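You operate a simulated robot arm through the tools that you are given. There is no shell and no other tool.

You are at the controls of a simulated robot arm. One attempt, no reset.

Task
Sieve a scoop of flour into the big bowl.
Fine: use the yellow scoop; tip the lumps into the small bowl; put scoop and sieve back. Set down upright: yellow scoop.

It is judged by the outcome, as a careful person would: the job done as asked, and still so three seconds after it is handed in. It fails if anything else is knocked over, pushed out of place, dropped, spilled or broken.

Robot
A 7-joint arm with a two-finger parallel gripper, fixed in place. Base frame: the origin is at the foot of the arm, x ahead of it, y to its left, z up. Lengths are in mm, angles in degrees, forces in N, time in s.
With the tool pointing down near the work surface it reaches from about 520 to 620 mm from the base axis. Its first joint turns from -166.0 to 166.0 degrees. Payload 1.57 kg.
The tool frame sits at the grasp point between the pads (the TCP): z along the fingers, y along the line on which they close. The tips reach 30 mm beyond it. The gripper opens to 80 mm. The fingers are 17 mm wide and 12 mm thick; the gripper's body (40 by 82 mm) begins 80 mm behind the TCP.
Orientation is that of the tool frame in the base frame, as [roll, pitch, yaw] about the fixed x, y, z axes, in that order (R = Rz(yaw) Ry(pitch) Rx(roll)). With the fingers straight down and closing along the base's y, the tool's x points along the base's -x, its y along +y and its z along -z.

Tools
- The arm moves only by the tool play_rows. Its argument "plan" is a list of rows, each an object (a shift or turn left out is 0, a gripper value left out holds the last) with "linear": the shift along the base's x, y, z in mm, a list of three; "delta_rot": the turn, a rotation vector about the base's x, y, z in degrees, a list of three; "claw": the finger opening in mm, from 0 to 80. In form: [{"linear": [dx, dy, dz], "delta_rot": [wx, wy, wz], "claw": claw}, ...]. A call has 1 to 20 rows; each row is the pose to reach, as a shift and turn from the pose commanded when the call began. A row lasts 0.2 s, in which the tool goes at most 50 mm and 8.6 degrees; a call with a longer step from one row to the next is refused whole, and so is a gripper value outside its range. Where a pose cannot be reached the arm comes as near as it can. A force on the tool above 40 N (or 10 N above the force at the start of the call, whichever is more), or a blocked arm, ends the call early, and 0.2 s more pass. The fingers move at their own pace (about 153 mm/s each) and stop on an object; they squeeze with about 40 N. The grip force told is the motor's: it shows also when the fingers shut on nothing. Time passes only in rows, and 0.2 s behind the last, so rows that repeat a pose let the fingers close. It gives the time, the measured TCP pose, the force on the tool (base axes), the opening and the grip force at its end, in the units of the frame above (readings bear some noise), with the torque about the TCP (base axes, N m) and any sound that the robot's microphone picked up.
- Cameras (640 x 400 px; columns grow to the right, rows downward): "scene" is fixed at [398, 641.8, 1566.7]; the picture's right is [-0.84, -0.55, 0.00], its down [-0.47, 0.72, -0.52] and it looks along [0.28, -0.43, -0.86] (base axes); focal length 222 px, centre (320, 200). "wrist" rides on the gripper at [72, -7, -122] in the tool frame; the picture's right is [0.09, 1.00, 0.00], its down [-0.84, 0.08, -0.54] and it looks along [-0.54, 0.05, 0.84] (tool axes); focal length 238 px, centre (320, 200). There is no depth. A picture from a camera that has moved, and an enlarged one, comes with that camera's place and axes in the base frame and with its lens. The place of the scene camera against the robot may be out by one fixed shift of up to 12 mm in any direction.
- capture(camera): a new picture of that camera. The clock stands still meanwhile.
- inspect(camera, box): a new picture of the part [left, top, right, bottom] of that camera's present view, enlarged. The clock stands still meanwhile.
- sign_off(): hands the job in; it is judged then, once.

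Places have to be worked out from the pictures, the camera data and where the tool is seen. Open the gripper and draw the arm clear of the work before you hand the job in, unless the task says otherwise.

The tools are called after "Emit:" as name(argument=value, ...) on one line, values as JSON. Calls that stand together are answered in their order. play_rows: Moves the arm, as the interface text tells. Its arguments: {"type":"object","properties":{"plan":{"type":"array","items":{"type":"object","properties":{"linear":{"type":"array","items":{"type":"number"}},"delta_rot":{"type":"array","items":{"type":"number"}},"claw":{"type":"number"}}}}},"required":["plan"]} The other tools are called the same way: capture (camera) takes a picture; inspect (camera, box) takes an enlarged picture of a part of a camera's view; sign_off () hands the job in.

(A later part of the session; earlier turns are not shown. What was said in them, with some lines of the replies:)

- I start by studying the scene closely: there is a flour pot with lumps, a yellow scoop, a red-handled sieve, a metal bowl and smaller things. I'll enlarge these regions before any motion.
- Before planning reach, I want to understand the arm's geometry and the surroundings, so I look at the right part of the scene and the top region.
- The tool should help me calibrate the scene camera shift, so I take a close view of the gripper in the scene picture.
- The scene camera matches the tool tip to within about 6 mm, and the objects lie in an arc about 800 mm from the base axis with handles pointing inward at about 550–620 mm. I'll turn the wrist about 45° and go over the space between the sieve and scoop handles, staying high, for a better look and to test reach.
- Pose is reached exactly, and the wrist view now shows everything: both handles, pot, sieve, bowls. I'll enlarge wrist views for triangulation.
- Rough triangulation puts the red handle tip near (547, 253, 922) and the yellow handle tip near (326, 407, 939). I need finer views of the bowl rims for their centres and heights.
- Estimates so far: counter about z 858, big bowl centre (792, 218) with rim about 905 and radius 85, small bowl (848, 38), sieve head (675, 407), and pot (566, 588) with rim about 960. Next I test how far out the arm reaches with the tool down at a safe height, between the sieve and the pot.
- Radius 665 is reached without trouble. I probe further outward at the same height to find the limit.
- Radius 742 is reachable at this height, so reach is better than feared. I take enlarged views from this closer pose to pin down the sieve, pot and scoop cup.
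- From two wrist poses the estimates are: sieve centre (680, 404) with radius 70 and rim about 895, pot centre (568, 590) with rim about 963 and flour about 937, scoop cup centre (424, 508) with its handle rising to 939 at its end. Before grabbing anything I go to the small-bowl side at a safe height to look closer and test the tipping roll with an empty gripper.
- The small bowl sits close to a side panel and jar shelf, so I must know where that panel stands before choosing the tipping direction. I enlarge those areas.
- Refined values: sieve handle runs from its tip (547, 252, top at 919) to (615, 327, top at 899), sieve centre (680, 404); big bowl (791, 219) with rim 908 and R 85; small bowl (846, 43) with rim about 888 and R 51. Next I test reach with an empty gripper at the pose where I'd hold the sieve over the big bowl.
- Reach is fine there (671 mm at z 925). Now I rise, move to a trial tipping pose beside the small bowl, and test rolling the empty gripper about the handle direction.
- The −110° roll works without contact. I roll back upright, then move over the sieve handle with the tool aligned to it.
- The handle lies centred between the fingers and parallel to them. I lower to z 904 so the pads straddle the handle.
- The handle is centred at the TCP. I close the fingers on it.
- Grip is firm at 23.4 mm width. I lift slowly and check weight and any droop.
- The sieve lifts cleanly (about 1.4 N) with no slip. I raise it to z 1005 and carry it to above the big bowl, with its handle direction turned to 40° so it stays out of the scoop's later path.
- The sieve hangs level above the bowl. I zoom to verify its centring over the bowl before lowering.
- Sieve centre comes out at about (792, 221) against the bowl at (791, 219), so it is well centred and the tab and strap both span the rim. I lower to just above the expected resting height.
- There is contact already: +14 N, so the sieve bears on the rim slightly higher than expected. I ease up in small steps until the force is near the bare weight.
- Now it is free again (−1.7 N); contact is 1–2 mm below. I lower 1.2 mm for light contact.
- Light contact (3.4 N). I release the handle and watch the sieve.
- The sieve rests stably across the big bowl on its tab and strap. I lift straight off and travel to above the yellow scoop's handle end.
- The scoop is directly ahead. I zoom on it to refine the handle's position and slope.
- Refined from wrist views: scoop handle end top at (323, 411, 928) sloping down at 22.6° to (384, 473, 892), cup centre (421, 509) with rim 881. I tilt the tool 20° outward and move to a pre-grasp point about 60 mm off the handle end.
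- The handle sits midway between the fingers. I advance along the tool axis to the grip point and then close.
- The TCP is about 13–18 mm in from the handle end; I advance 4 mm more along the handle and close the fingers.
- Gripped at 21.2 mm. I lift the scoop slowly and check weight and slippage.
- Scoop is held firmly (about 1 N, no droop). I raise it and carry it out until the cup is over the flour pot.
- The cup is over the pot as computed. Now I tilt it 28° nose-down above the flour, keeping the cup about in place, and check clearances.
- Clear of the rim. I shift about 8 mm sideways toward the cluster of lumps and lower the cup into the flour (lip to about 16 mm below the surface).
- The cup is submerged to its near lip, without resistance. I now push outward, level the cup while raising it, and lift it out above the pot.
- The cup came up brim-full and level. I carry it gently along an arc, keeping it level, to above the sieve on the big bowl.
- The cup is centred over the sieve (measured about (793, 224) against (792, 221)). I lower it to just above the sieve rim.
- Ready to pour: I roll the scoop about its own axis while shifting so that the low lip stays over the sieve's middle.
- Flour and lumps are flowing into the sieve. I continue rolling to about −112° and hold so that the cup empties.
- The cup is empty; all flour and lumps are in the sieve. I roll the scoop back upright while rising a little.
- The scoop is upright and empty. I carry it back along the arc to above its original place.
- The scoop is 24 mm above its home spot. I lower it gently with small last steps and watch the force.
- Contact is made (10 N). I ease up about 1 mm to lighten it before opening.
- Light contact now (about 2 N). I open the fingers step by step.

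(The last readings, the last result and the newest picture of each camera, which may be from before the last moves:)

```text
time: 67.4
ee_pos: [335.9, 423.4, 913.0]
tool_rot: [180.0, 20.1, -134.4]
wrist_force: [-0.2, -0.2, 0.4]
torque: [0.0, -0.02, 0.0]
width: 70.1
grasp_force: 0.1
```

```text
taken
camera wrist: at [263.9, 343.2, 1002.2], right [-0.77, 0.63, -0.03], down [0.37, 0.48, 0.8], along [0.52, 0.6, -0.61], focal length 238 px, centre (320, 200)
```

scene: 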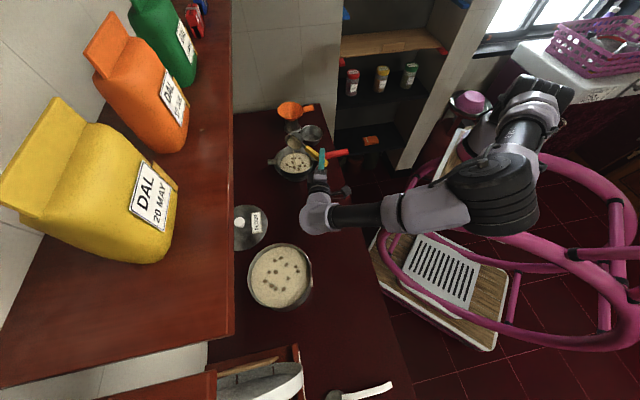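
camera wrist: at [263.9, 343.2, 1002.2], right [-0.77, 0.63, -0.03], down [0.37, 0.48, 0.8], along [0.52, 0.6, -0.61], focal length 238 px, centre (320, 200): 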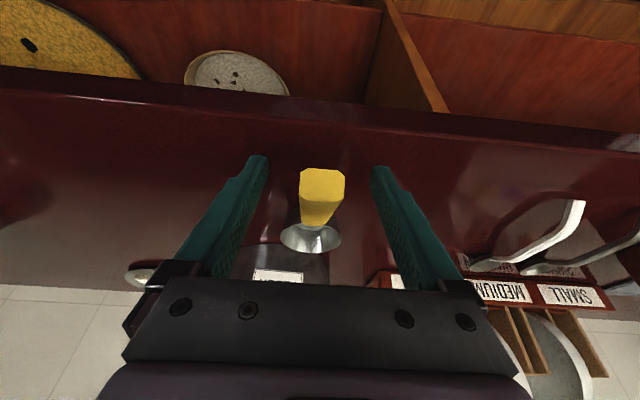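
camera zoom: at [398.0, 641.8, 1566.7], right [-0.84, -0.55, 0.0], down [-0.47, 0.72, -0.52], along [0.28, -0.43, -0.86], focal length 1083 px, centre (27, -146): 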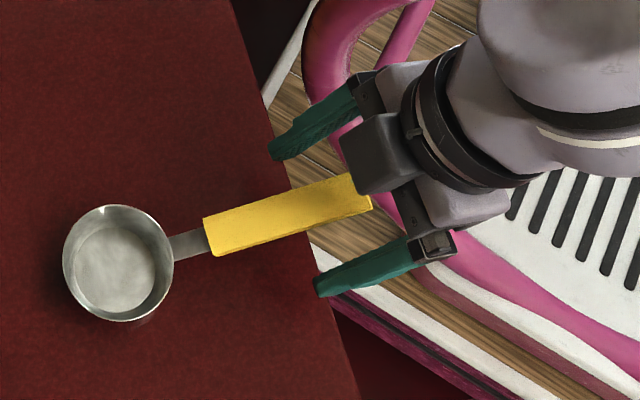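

The scoop stands upright within 1–2 mm of its original spot. I back away along the tool axis, rise and straighten the tool.

Emit:
play_rows(plan=[{"linear": [-4, -4, 15], "claw": 75}, {"linear": [-8, -8, 31], "claw": 80}, {"linear": [-12, -12, 47]}, {"linear": [-15, -15, 65]}, {"linear": [-15, -15, 85], "delta_rot": [-4.76, 4.66, 0]}, {"linear": [-10, -12, 105], "delta_rot": [-9.53, 9.33, 0]}, {"linear": [0, -10, 120], "delta_rot": [-14.29, 13.99, 0]}, {"linear": [0, -10, 120], "delta_rot": [-14.29, 13.99, 0]}])

Emit:
inspect(camera="scene", box=[320, 230, 440, 312])

Emit:
inspect(camera="scene", box=[250, 110, 390, 200])

```text
time: 69.2
ee_pos: [333.6, 415.5, 1030.7]
tool_rot: [-179.9, -0.1, -134.4]
wrist_force: [-0.8, 0.0, -0.8]
torque: [-0.02, 0.02, -0.01]
width: 80.1
grasp_force: 0.0
```

```text
4.88 times, centred on (380, 271) of scene
camera zoom: at [398.0, 641.8, 1566.7], right [-0.84, -0.55, 0.0], down [-0.47, 0.72, -0.52], along [0.28, -0.43, -0.86], focal length 1083 px, centre (27, -146)
```

zoom: 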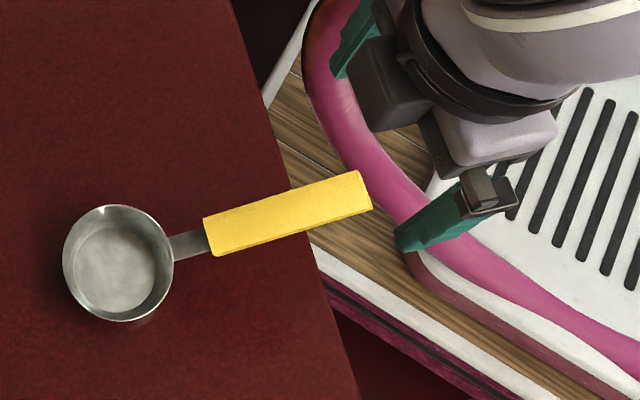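

```text
4.44 times, centred on (320, 155) of scene
camera zoom: at [398.0, 641.8, 1566.7], right [-0.84, -0.55, 0.0], down [-0.47, 0.72, -0.52], along [0.28, -0.43, -0.86], focal length 986 px, centre (320, 400)
```

zoom: 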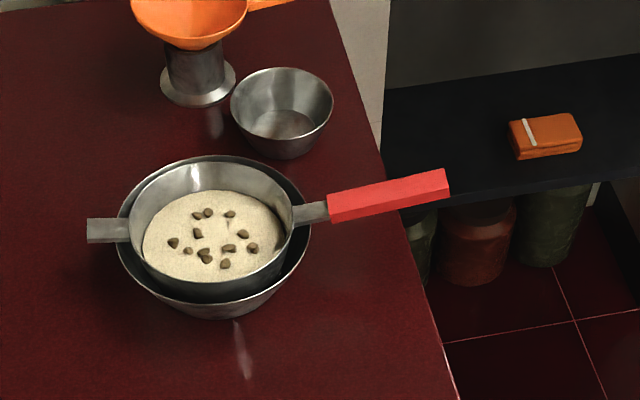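

Both look right. I return to above the sieve's red handle on the big bowl.

Emit:
play_rows(plan=[{"linear": [15, -13, 0]}, {"linear": [45, -40, 0], "delta_rot": [0, 0, -0.6]}, {"linear": [78, -69, 0], "delta_rot": [0, 0, -1.2]}, {"linear": [112, -99, 0], "delta_rot": [0, 0, -1.8]}, {"linear": [146, -129, 0], "delta_rot": [0, 0, -2.4]}, {"linear": [180, -159, 0], "delta_rot": [0, 0, -3]}, {"linear": [214, -189, 0], "delta_rot": [0, 0, -3.6]}, {"linear": [248, -219, 0], "delta_rot": [0, 0, -4.2]}, {"linear": [280, -247, 0], "delta_rot": [0, 0, -4.8]}, {"linear": [308, -271.5, 0], "delta_rot": [0, 0, -5.6]}, {"linear": [328, -288.5, -10], "delta_rot": [0, 0, -5.6]}, {"linear": [336, -295.7, -25], "delta_rot": [0, 0, -5.6]}, {"linear": [336, -295.7, -40], "delta_rot": [0, 0, -5.6]}, {"linear": [336, -295.7, -40], "delta_rot": [0, 0, -5.6]}])

Emit:
capture(camera="wrist")

```text
time: 72.2
ee_pos: [670.7, 122.3, 992.9]
tool_rot: [180.0, 0.0, -140.0]
wrist_force: [0.1, -0.2, -0.1]
torque: [0.03, -0.04, 0.01]
width: 80.0
grasp_force: 0.0
```

```text
taken
camera wrist: at [619.5, 72.3, 1114.4], right [-0.71, 0.7, 0.0], down [0.59, 0.6, 0.54], along [0.38, 0.38, -0.84], focal length 238 px, centre (320, 200)
```

wrist: 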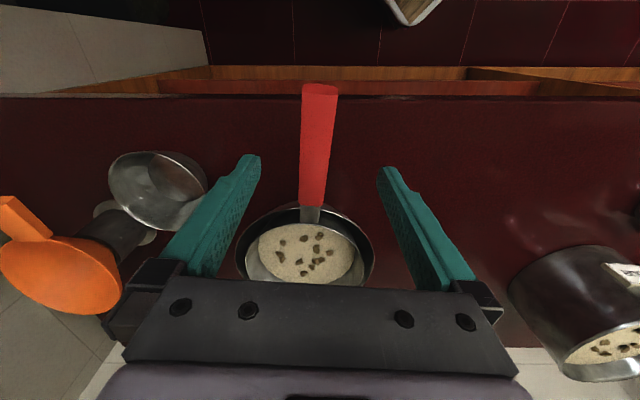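

The red handle is centred between the fingers. I lower to the grip height and close.

Emit:
play_rows(plan=[{"linear": [0, 0, -18]}, {"linear": [0, 0, -36]}, {"linear": [0, 0, -52]}, {"linear": [0, 0, -63]}, {"linear": [0, 0, -63]}, {"linear": [0, 0, -63], "claw": 40}, {"linear": [0, 0, -63], "claw": 10}, {"linear": [0, 0, -63], "claw": 10}, {"linear": [0, 0, -63], "claw": 10}])

Emit:
capture(camera="wrist")

Emit:
inspect(camera="scene", box=[250, 110, 390, 200])

```text
time: 74.2
ee_pos: [673.5, 120.6, 931.8]
tool_rot: [-179.9, 0.0, -140.0]
wrist_force: [0.2, 0.4, 0.3]
torque: [-0.02, 0.08, -0.03]
width: 23.9
grasp_force: 35.5
```

```text
taken
camera wrist: at [622.0, 70.3, 1052.7], right [-0.71, 0.7, 0.0], down [0.59, 0.6, 0.54], along [0.38, 0.38, -0.84], focal length 238 px, centre (320, 200)
```

wrist: 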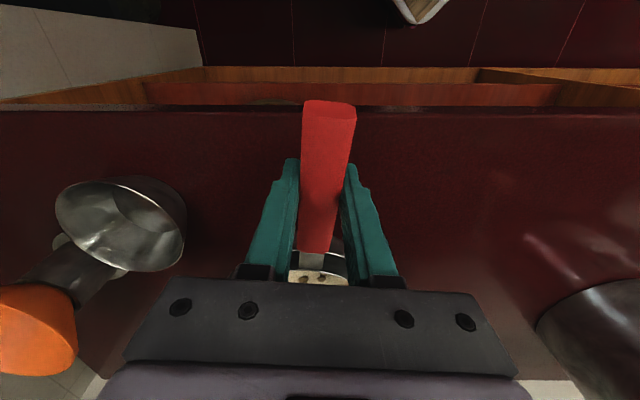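

```text
4.44 times, centred on (320, 155) of scene
camera zoom: at [398.0, 641.8, 1566.7], right [-0.84, -0.55, 0.0], down [-0.47, 0.72, -0.52], along [0.28, -0.43, -0.86], focal length 986 px, centre (320, 400)
```

zoom: 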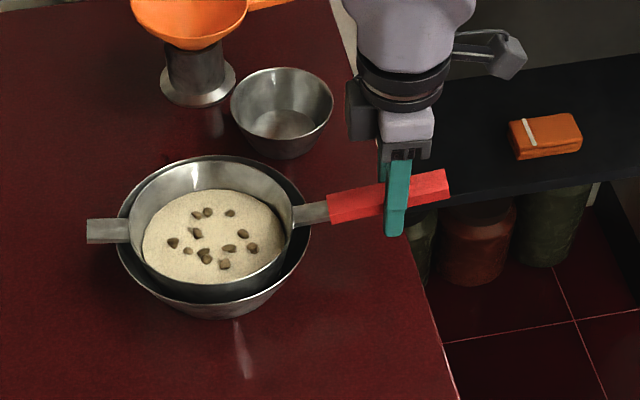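

Gripped again. I lift the sieve 14 mm, so it clears the rim but stays within the bowl, and then shake it gently side to side.

Emit:
play_rows(plan=[{"linear": [0, 0, 4]}, {"linear": [0, 0, 9]}, {"linear": [0, 0, 14]}, {"linear": [0, 0, 14]}, {"linear": [-3.9, 4.6, 14]}, {"linear": [3.9, -4.6, 14]}, {"linear": [-5.1, 6.1, 14]}, {"linear": [5.1, -6.1, 14]}, {"linear": [-5.1, 6.1, 14]}, {"linear": [5.1, -6.1, 14]}, {"linear": [-5.1, 6.1, 14]}, {"linear": [5.1, -6.1, 14]}, {"linear": [0, 0, 14]}, {"linear": [0, 0, 14]}])

Emit:
inspect(camera="scene", box=[250, 110, 390, 200])

```text
time: 77.2
ee_pos: [672.5, 119.8, 943.7]
tool_rot: [179.9, 0.0, -140.0]
wrist_force: [0.2, -0.2, -1.7]
torque: [-0.15, 0.21, 0.0]
width: 23.3
grasp_force: 35.9
```

```text
4.44 times, centred on (320, 155) of scene
camera zoom: at [398.0, 641.8, 1566.7], right [-0.84, -0.55, 0.0], down [-0.47, 0.72, -0.52], along [0.28, -0.43, -0.86], focal length 986 px, centre (320, 400)
```

zoom: 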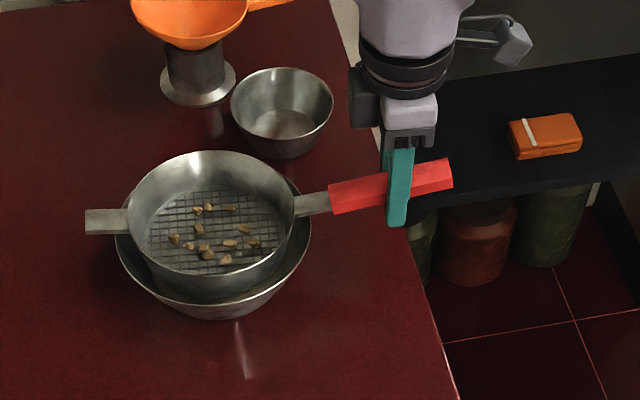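

Only lumps remain on the mesh. I give a few more shakes to be sure that all flour has gone through, and then look closely.

Emit:
play_rows(plan=[{"linear": [-5.1, 6.1, 0]}, {"linear": [5.1, -6.1, 0]}, {"linear": [-5.1, 6.1, 0]}, {"linear": [5.1, -6.1, 0]}, {"linear": [-5.1, 6.1, 0]}, {"linear": [5.1, -6.1, 0]}, {"linear": [0, 0, 0]}, {"linear": [0, 0, 0]}, {"linear": [0, 0, 0]}])

Emit:
inspect(camera="scene", box=[262, 130, 342, 180])

```text
time: 79.2
ee_pos: [672.4, 118.0, 945.4]
tool_rot: [-180.0, 0.1, -140.0]
wrist_force: [-0.2, 0.5, -2.1]
torque: [-0.16, 0.16, -0.02]
width: 23.4
grasp_force: 35.1
```

```text
8.00 times, centred on (302, 155) of scene
camera zoom: at [398.0, 641.8, 1566.7], right [-0.84, -0.55, 0.0], down [-0.47, 0.72, -0.52], along [0.28, -0.43, -0.86], focal length 1776 px, centre (464, 560)
```

zoom: 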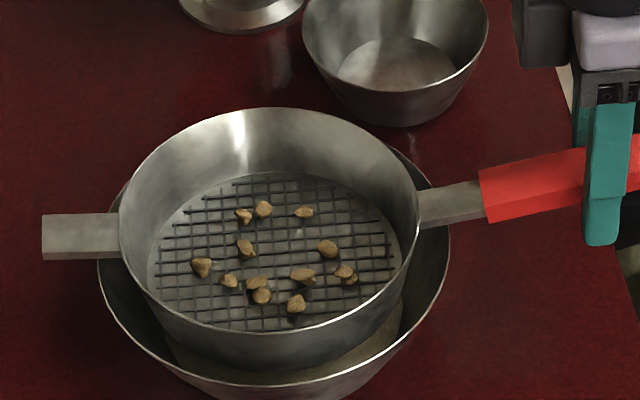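

All 12 lumps sit on clean mesh with the flour in the bowl below. I lift the sieve and carry it level to above the small bowl.

Emit:
play_rows(plan=[{"linear": [0, 0, 12]}, {"linear": [0, 0, 28]}, {"linear": [0, 0, 45]}, {"linear": [0, 0, 61]}, {"linear": [0, 0, 71.2]}, {"linear": [2, -8, 71.2], "delta_rot": [0, 0, -0.8]}, {"linear": [6, -26, 71.2], "delta_rot": [0, 0, -2.7]}, {"linear": [11, -48, 71.2], "delta_rot": [0, 0, -5]}, {"linear": [16.5, -70, 71.2], "delta_rot": [0, 0, -7.4]}, {"linear": [22, -92, 71.2], "delta_rot": [0, 0, -9.7]}, {"linear": [27, -114, 71.2], "delta_rot": [0, 0, -12]}, {"linear": [31.5, -132, 71.2], "delta_rot": [0, 0, -14]}, {"linear": [33.7, -142, 71.2], "delta_rot": [0, 0, -15]}, {"linear": [33.7, -142, 71.2], "delta_rot": [0, 0, -15]}])

Emit:
inspect(camera="scene", box=[250, 80, 390, 170])

Emit:
inspect(camera="scene", box=[262, 100, 342, 150])

Emit:
capture(camera="wrist")

```text
time: 82.2
ee_pos: [706.8, -23.5, 1013.6]
tool_rot: [180.0, 0.0, -155.0]
wrist_force: [0.3, 0.0, -2.1]
torque: [-0.11, 0.23, -0.02]
width: 23.7
grasp_force: 35.7
```

```text
4.44 times, centred on (320, 125) of scene
camera zoom: at [398.0, 641.8, 1566.7], right [-0.84, -0.55, 0.0], down [-0.47, 0.72, -0.52], along [0.28, -0.43, -0.86], focal length 986 px, centre (320, 533)
```

zoom: 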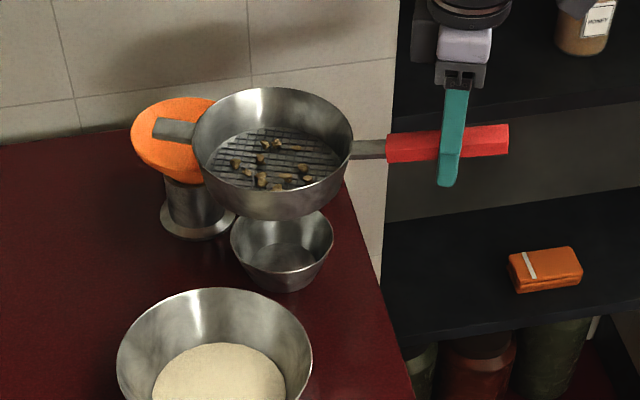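

```text
8.00 times, centred on (302, 125) of scene
camera zoom: at [398.0, 641.8, 1566.7], right [-0.84, -0.55, 0.0], down [-0.47, 0.72, -0.52], along [0.28, -0.43, -0.86], focal length 1776 px, centre (464, 800)
```

zoom: 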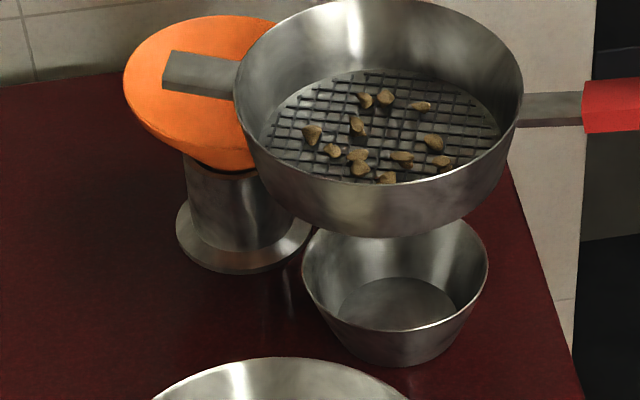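

```text
taken
camera wrist: at [643.3, -59.1, 1135.1], right [-0.5, 0.86, 0.0], down [0.73, 0.42, 0.54], along [0.47, 0.27, -0.84], focal length 238 px, centre (320, 200)
```

wrist: 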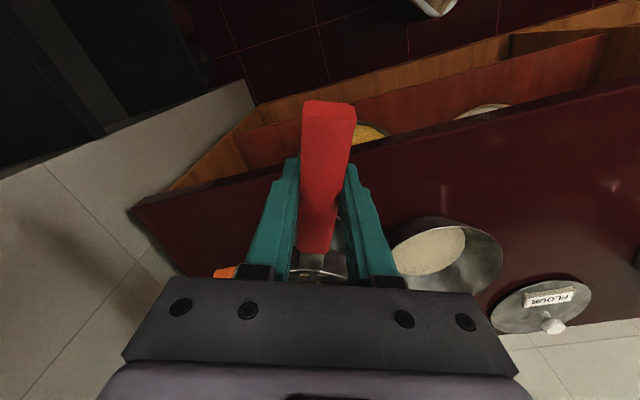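

Sieve centre measures about (845, 45), over the small bowl at about (846, 41). I begin the tip, rolling slowly; first to −64°.

Emit:
play_rows(plan=[{"delta_rot": [-7.2, -3.4, 0]}, {"delta_rot": [-14.5, -6.8, 0]}, {"delta_rot": [-21.7, -10.2, 0]}, {"delta_rot": [-29, -13.5, 0]}, {"delta_rot": [-36.2, -16.9, 0]}, {"delta_rot": [-41.7, -19.5, 0]}, {"delta_rot": [-47.1, -22, 0]}, {"delta_rot": [-52.5, -24.5, 0]}, {"delta_rot": [-58, -27.1, 0]}, {"delta_rot": [-58, -27.1, 0]}])

Emit:
inspect(camera="scene", box=[250, 80, 390, 170])

```text
time: 84.4
ee_pos: [706.1, -23.2, 1015.4]
tool_rot: [-116.0, 0.0, -155.0]
wrist_force: [-0.2, -0.4, -1.3]
torque: [-0.05, 0.2, -0.01]
width: 23.7
grasp_force: 36.2
```

```text
4.44 times, centred on (320, 125) of scene
camera zoom: at [398.0, 641.8, 1566.7], right [-0.84, -0.55, 0.0], down [-0.47, 0.72, -0.52], along [0.28, -0.43, -0.86], focal length 986 px, centre (320, 533)
```

zoom: 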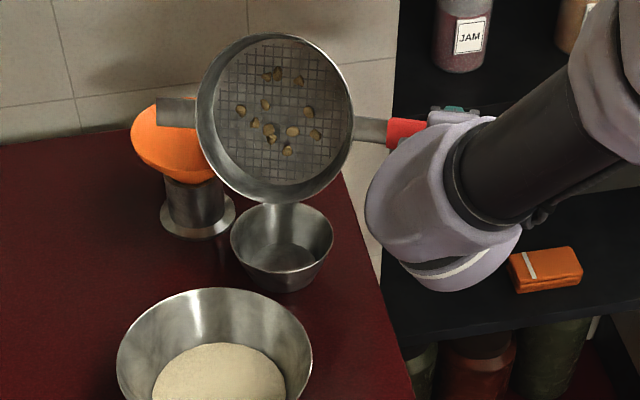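

At −64° the lumps still cling to the mesh. I keep rolling slowly, shifting so that the low lip stays over the small bowl.

Emit:
play_rows(plan=[{"linear": [-1.1, 2.3, 0], "delta_rot": [-3.6, -1.7, 0]}, {"linear": [-2.1, 4.5, 0], "delta_rot": [-7.3, -3.4, 0]}, {"linear": [-3.2, 6.8, 0], "delta_rot": [-10.9, -5.1, 0]}, {"linear": [-4.2, 9.1, 0], "delta_rot": [-14.5, -6.8, 0]}, {"linear": [-5.1, 10.9, 0], "delta_rot": [-18.1, -8.5, 0]}, {"linear": [-5.9, 12.7, 0], "delta_rot": [-21.8, -10.1, 0]}, {"linear": [-6.6, 14, 0], "delta_rot": [-25.4, -11.8, 0]}, {"linear": [-7.2, 15.4, 0], "delta_rot": [-29, -13.5, 0]}, {"linear": [-7.2, 15.4, 0], "delta_rot": [-29, -13.5, 0]}, {"linear": [-7.2, 15.4, 0], "delta_rot": [-29, -13.5, 0]}])

Emit:
inspect(camera="scene", box=[250, 80, 390, 170])

```text
time: 86.6
ee_pos: [698.5, -8.3, 1015.6]
tool_rot: [-83.9, 0.0, -155.0]
wrist_force: [-0.2, 1.2, -1.9]
torque: [-0.03, 0.22, 0.04]
width: 23.8
grasp_force: 36.5
```

```text
4.44 times, centred on (320, 125) of scene
camera zoom: at [398.0, 641.8, 1566.7], right [-0.84, -0.55, 0.0], down [-0.47, 0.72, -0.52], along [0.28, -0.43, -0.86], focal length 986 px, centre (320, 533)
```

zoom: 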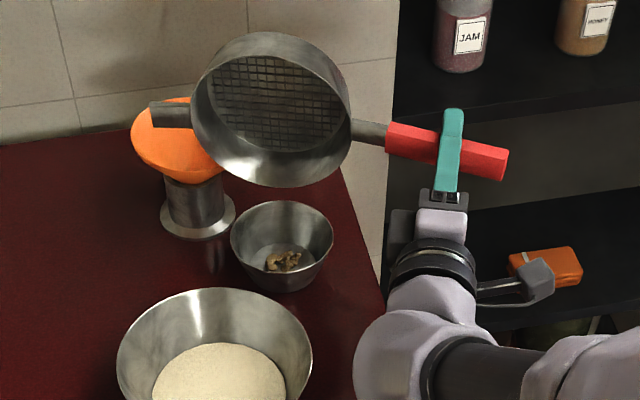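

The lumps have dropped into the small bowl. I zoom in to check that none remain in the sieve or lie on the counter.

Emit:
inspect(camera="scene", box=[272, 110, 336, 150])

Emit:
inspect(camera="scene", box=[262, 80, 342, 130])

```text
10.00 times, centred on (304, 130) of scene
camera zoom: at [398.0, 641.8, 1566.7], right [-0.84, -0.55, 0.0], down [-0.47, 0.72, -0.52], along [0.28, -0.43, -0.86], focal length 2220 px, centre (480, 900)
```

zoom: 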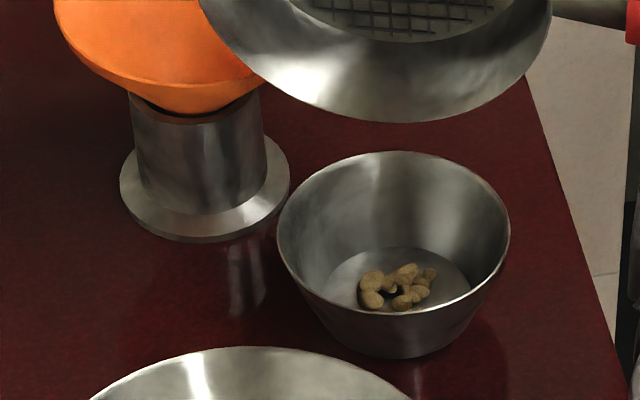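

```text
8.00 times, centred on (302, 105) of scene
camera zoom: at [398.0, 641.8, 1566.7], right [-0.84, -0.55, 0.0], down [-0.47, 0.72, -0.52], along [0.28, -0.43, -0.86], focal length 1776 px, centre (464, 960)
```

zoom: 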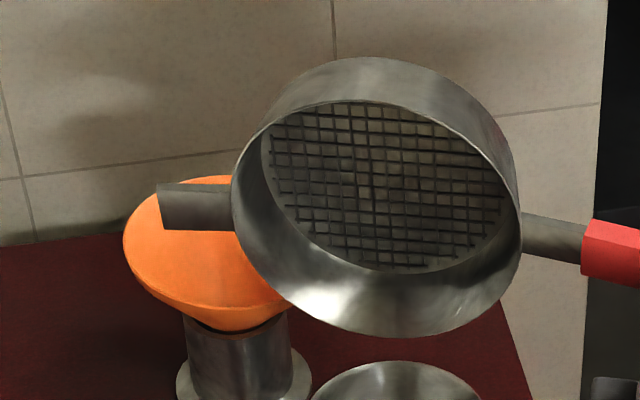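

The sieve is empty and all the lumps lie in the small bowl. I roll the sieve back upright.

Emit:
play_rows(plan=[{"linear": [1.2, -2.6, 1], "delta_rot": [7.25, 3.38, 0]}, {"linear": [2.4, -5.2, 2], "delta_rot": [14.5, 6.76, 0]}, {"linear": [3.6, -7.8, 4], "delta_rot": [21.75, 10.14, 0]}, {"linear": [4.8, -10.3, 6], "delta_rot": [29, 13.5, 0]}, {"linear": [6, -12.9, 8], "delta_rot": [36.25, 16.9, 0]}, {"linear": [7.2, -15.4, 10], "delta_rot": [43.5, 20.3, 0]}, {"linear": [7.2, -15.4, 12], "delta_rot": [50.75, 23.7, 0]}, {"linear": [7.2, -15.4, 14], "delta_rot": [58, 27, 0]}, {"linear": [7.2, -15.4, 16], "delta_rot": [65.25, 30.4, 0]}, {"linear": [7.2, -15.4, 18], "delta_rot": [72.5, 33.8, 0]}, {"linear": [7.2, -15.4, 20], "delta_rot": [79.75, 37.2, 0]}, {"linear": [7.2, -15.4, 20], "delta_rot": [87, 40.6, 0]}, {"linear": [7.2, -15.4, 20], "delta_rot": [87, 40.6, 0]}])

Emit:
inspect(camera="scene", box=[250, 80, 390, 170])

Emit:
capture(camera="wrist")

```text
time: 89.4
ee_pos: [706.5, -23.2, 1034.7]
tool_rot: [179.9, -0.1, -155.0]
wrist_force: [-0.1, 0.4, -1.5]
torque: [-0.06, 0.18, -0.01]
width: 23.7
grasp_force: 36.0
```

```text
4.44 times, centred on (320, 125) of scene
camera zoom: at [398.0, 641.8, 1566.7], right [-0.84, -0.55, 0.0], down [-0.47, 0.72, -0.52], along [0.28, -0.43, -0.86], focal length 986 px, centre (320, 533)
```

zoom: 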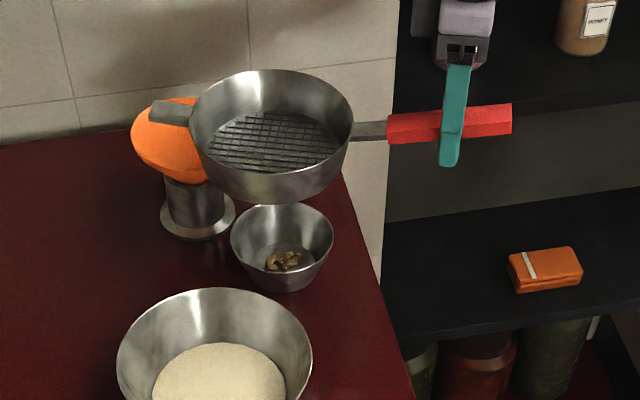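

```text
taken
camera wrist: at [644.0, -58.3, 1156.5], right [-0.5, 0.86, 0.0], down [0.73, 0.42, 0.54], along [0.47, 0.27, -0.84], focal length 238 px, centre (320, 200)
```

wrist: 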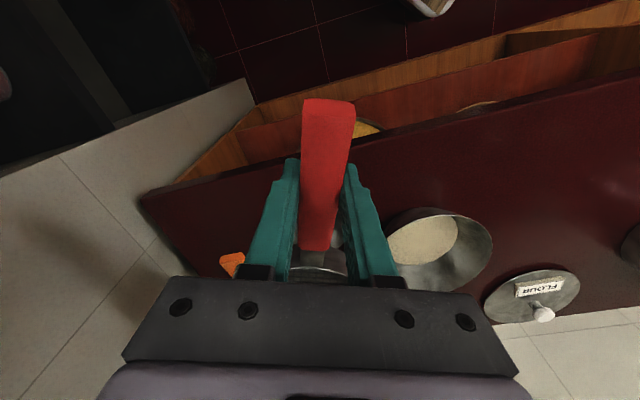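

Upright again. I carry the empty sieve back along the arc to above its original spot and come down part way.

Emit:
play_rows(plan=[{"linear": [-1.6, 10.1, 0], "delta_rot": [0, 0, 0.7]}, {"linear": [-5.1, 30.9, 0], "delta_rot": [0, 0, 2.1]}, {"linear": [-10.9, 58.2, 0], "delta_rot": [0, 0, 4.0]}, {"linear": [-18.6, 89.2, 0], "delta_rot": [0, 0, 6.2]}, {"linear": [-27.5, 118.3, 0], "delta_rot": [0, 0, 8.3]}, {"linear": [-37.9, 148, 0], "delta_rot": [0, 0, 10.4]}, {"linear": [-49.2, 175.8, 0], "delta_rot": [0, 0, 12.6]}, {"linear": [-62, 203.9, 0], "delta_rot": [0, 0, 14.7]}, {"linear": [-75.8, 230.1, 0], "delta_rot": [0, 0, 16.8]}, {"linear": [-90.9, 256.6, 0], "delta_rot": [0, 0, 19]}, {"linear": [-105, 278.6, 0], "delta_rot": [0, 0, 20.9]}, {"linear": [-116.1, 294.8, 0], "delta_rot": [0, 0, 22.3]}, {"linear": [-123.9, 305.5, 0], "delta_rot": [0, 0, 23.2]}, {"linear": [-127.7, 310.6, -15], "delta_rot": [0, 0, 23.7]}, {"linear": [-127.7, 310.6, -38], "delta_rot": [0, 0, 23.7]}, {"linear": [-127.7, 310.6, -62], "delta_rot": [0, 0, 23.7]}, {"linear": [-127.7, 310.6, -85], "delta_rot": [0, 0, 23.7]}, {"linear": [-127.7, 310.6, -100], "delta_rot": [0, 0, 23.7]}, {"linear": [-127.7, 310.6, -100], "delta_rot": [0, 0, 23.7]}])

Emit:
inspect(camera="scene", box=[228, 186, 356, 260])

Emit:
capture(camera="wrist")

```text
time: 93.4
ee_pos: [576.7, 282.5, 937.0]
tool_rot: [-180.0, 0.0, -131.3]
wrist_force: [-0.2, 0.2, -2.6]
torque: [-0.15, 0.14, -0.03]
width: 23.6
grasp_force: 35.8
```

```text
5.00 times, centred on (292, 223) of scene
camera zoom: at [398.0, 641.8, 1566.7], right [-0.84, -0.55, 0.0], down [-0.47, 0.72, -0.52], along [0.28, -0.43, -0.86], focal length 1110 px, centre (460, 85)
```

zoom: 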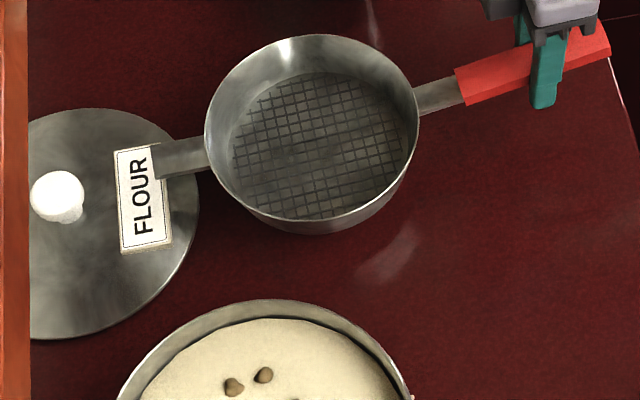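

```text
taken
camera wrist: at [534.6, 227.6, 1058.1], right [-0.81, 0.59, 0.0], down [0.49, 0.68, 0.54], along [0.32, 0.44, -0.84], focal length 238 px, centre (320, 200)
```

wrist: 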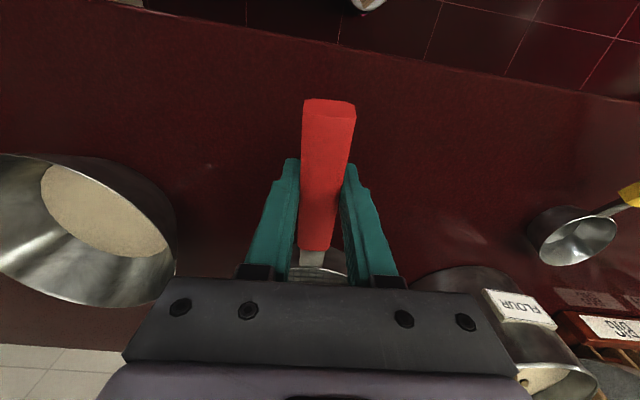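

The sieve is 31 mm above home and aligned. I lower it with small final steps.

Emit:
play_rows(plan=[{"linear": [0, 0, -10]}, {"linear": [0, 0, -19]}, {"linear": [0, 0, -25]}, {"linear": [0, 0, -28]}, {"linear": [0, 0, -28]}])

```text
time: 94.6
ee_pos: [577.7, 286.3, 907.6]
tool_rot: [-179.9, 0.0, -131.3]
wrist_force: [-0.3, 0.6, -1.5]
torque: [-0.15, 0.15, 0.0]
width: 23.7
grasp_force: 35.3
```

Emit:
play_rows(plan=[{"linear": [0, 0, -1.2]}, {"linear": [0, 0, -2.2]}, {"linear": [0, 0, -2.2]}])

```text
time: 95.4
ee_pos: [578.3, 286.6, 905.8]
tool_rot: [-180.0, 0.0, -131.3]
wrist_force: [-0.4, -2.0, 2.1]
torque: [0.03, -0.13, -0.07]
width: 23.7
grasp_force: 35.8
```

Contact is beginning (+2 N, about 4 N net). I go down a further 0.5 mm and open the fingers in steps.

Emit:
play_rows(plan=[{"linear": [0, 0, -0.5]}, {"linear": [0, 0, -0.5]}, {"linear": [0, 0, -0.5], "claw": 27}, {"linear": [0, 0, -0.5], "claw": 32}, {"linear": [0, 0, -0.5], "claw": 45}, {"linear": [0, 0, -0.5], "claw": 65}, {"linear": [0, 0, -0.5], "claw": 65}])

Emit:
inspect(camera="scene", box=[228, 186, 356, 260])

Emit:
capture(camera="wrist")

```text
time: 97.0
ee_pos: [579.1, 287.0, 903.6]
tool_rot: [179.9, 0.0, -131.3]
wrist_force: [0.3, 0.1, 0.3]
torque: [0.02, 0.01, -0.01]
width: 65.0
grasp_force: 0.1
```

```text
5.00 times, centred on (292, 223) of scene
camera zoom: at [398.0, 641.8, 1566.7], right [-0.84, -0.55, 0.0], down [-0.47, 0.72, -0.52], along [0.28, -0.43, -0.86], focal length 1110 px, centre (460, 85)
```

zoom: 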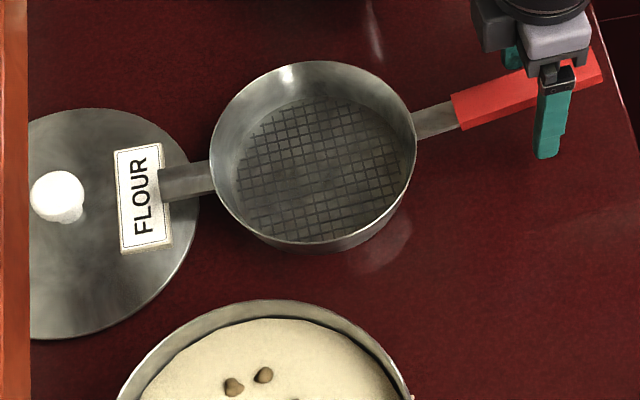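

```text
taken
camera wrist: at [535.3, 230.3, 1025.5], right [-0.81, 0.59, 0.0], down [0.49, 0.68, 0.54], along [0.32, 0.44, -0.84], focal length 238 px, centre (320, 200)
```

wrist: 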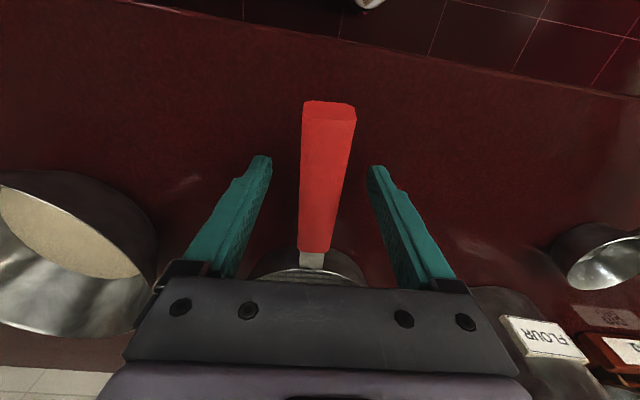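

The sieve is back within about 1 mm of its start. I lift straight off and draw the arm clear, up toward the starting pose.

Emit:
play_rows(plan=[{"linear": [0, 0, 20], "claw": 70}, {"linear": [0, 0, 45], "claw": 80}, {"linear": [0, 0, 75]}, {"linear": [0, 0, 110]}, {"linear": [-5, -10, 145]}, {"linear": [-12, -28, 180], "delta_rot": [0, 0, -4]}, {"linear": [-18, -50, 215], "delta_rot": [0, 0, -10]}, {"linear": [-22, -75, 250], "delta_rot": [0, 0, -17]}, {"linear": [-24, -100, 285], "delta_rot": [0, 0, -24]}, {"linear": [-24, -120, 315], "delta_rot": [0, 0, -31]}, {"linear": [-24, -123, 330], "delta_rot": [0, 0, -38]}, {"linear": [-22, -123, 332], "delta_rot": [0, 0, -45]}, {"linear": [-22, -123, 332], "delta_rot": [0, 0, -48.7]}, {"linear": [-22, -123, 332], "delta_rot": [0, 0, -48.7]}])

Emit:
capture(camera="scene")

Emit:
inspect(camera="scene", box=[240, 90, 400, 190])

Emit:
inspect(camera="scene", box=[230, 190, 410, 302])

Emit:
capture(camera="wrist")

```text
time: 100.0
ee_pos: [555.2, 163.6, 1236.3]
tool_rot: [180.0, 0.0, 180.0]
wrist_force: [0.0, -0.6, -0.4]
torque: [-0.01, 0.0, 0.01]
width: 80.0
grasp_force: 0.1
```

```text
taken
```

scene: 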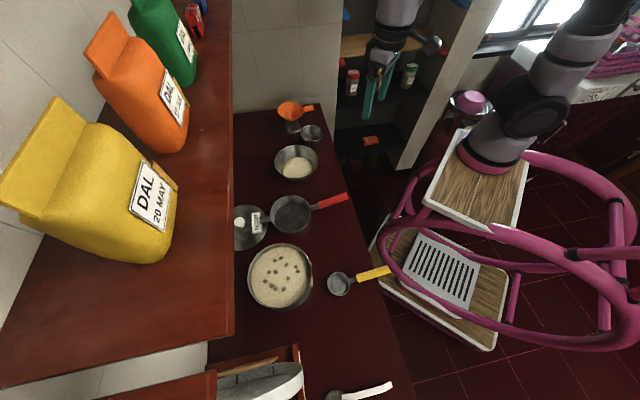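

```text
4.00 times, centred on (320, 140) of scene
camera zoom: at [398.0, 641.8, 1566.7], right [-0.84, -0.55, 0.0], down [-0.47, 0.72, -0.52], along [0.28, -0.43, -0.86], focal length 888 px, centre (320, 440)
```

zoom: 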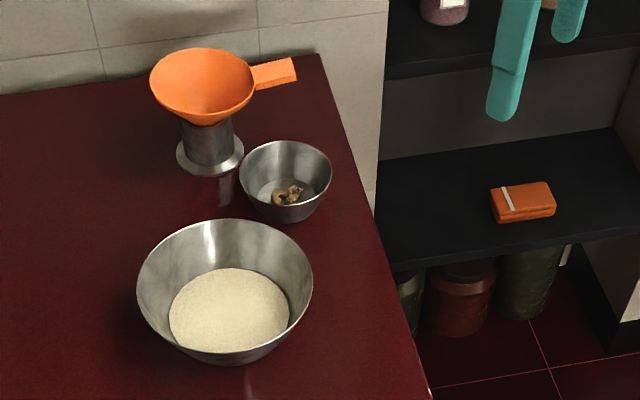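

```text
3.56 times, centred on (320, 246) of scene
camera zoom: at [398.0, 641.8, 1566.7], right [-0.84, -0.55, 0.0], down [-0.47, 0.72, -0.52], along [0.28, -0.43, -0.86], focal length 789 px, centre (320, 36)
```

zoom: 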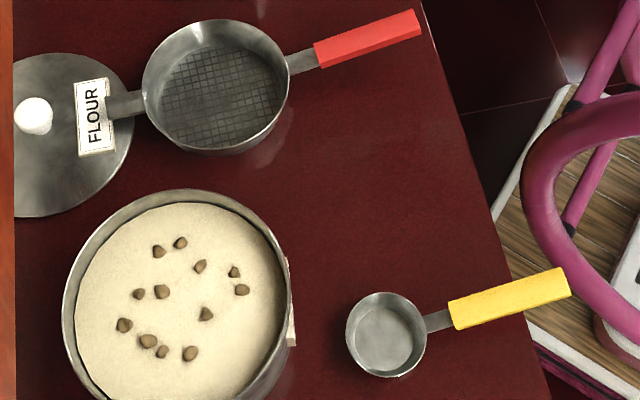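

```text
taken
camera wrist: at [483.4, 159.1, 1356.8], right [-0.09, 1.0, 0.0], down [0.84, 0.08, 0.54], along [0.54, 0.05, -0.84], focal length 238 px, centre (320, 200)
```

wrist: 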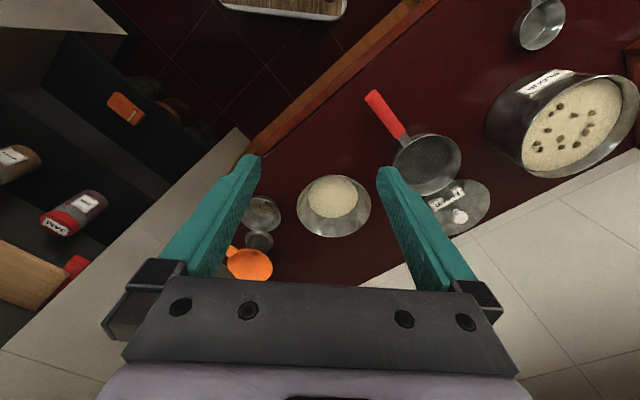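

Everything checks out. The sieved flour is in the big bowl and the lumps are in the small bowl. The sieve and scoop are back in their places, with the scoop upright. The other objects haven't moved and nothing is spilled. The gripper is open and clear, so I hand the job in.

Emit:
sign_off()

```text
The job is handed in.
```

The job is handed in: one yellow scoop of flour was sieved into the big bowl, and the lumps were tipped into the small bowl.

- **Scoop and sieve:** both are back within about 1–2 mm of where they started, and the yellow scoop is standing upright.
- **Surroundings:** the last pictures show no flour or lumps on the counter. The bowls, pot, lid and funnel stand where they did at the start.
- **Arm:** the gripper is open, and the arm is back near its starting pose, clear of the work.
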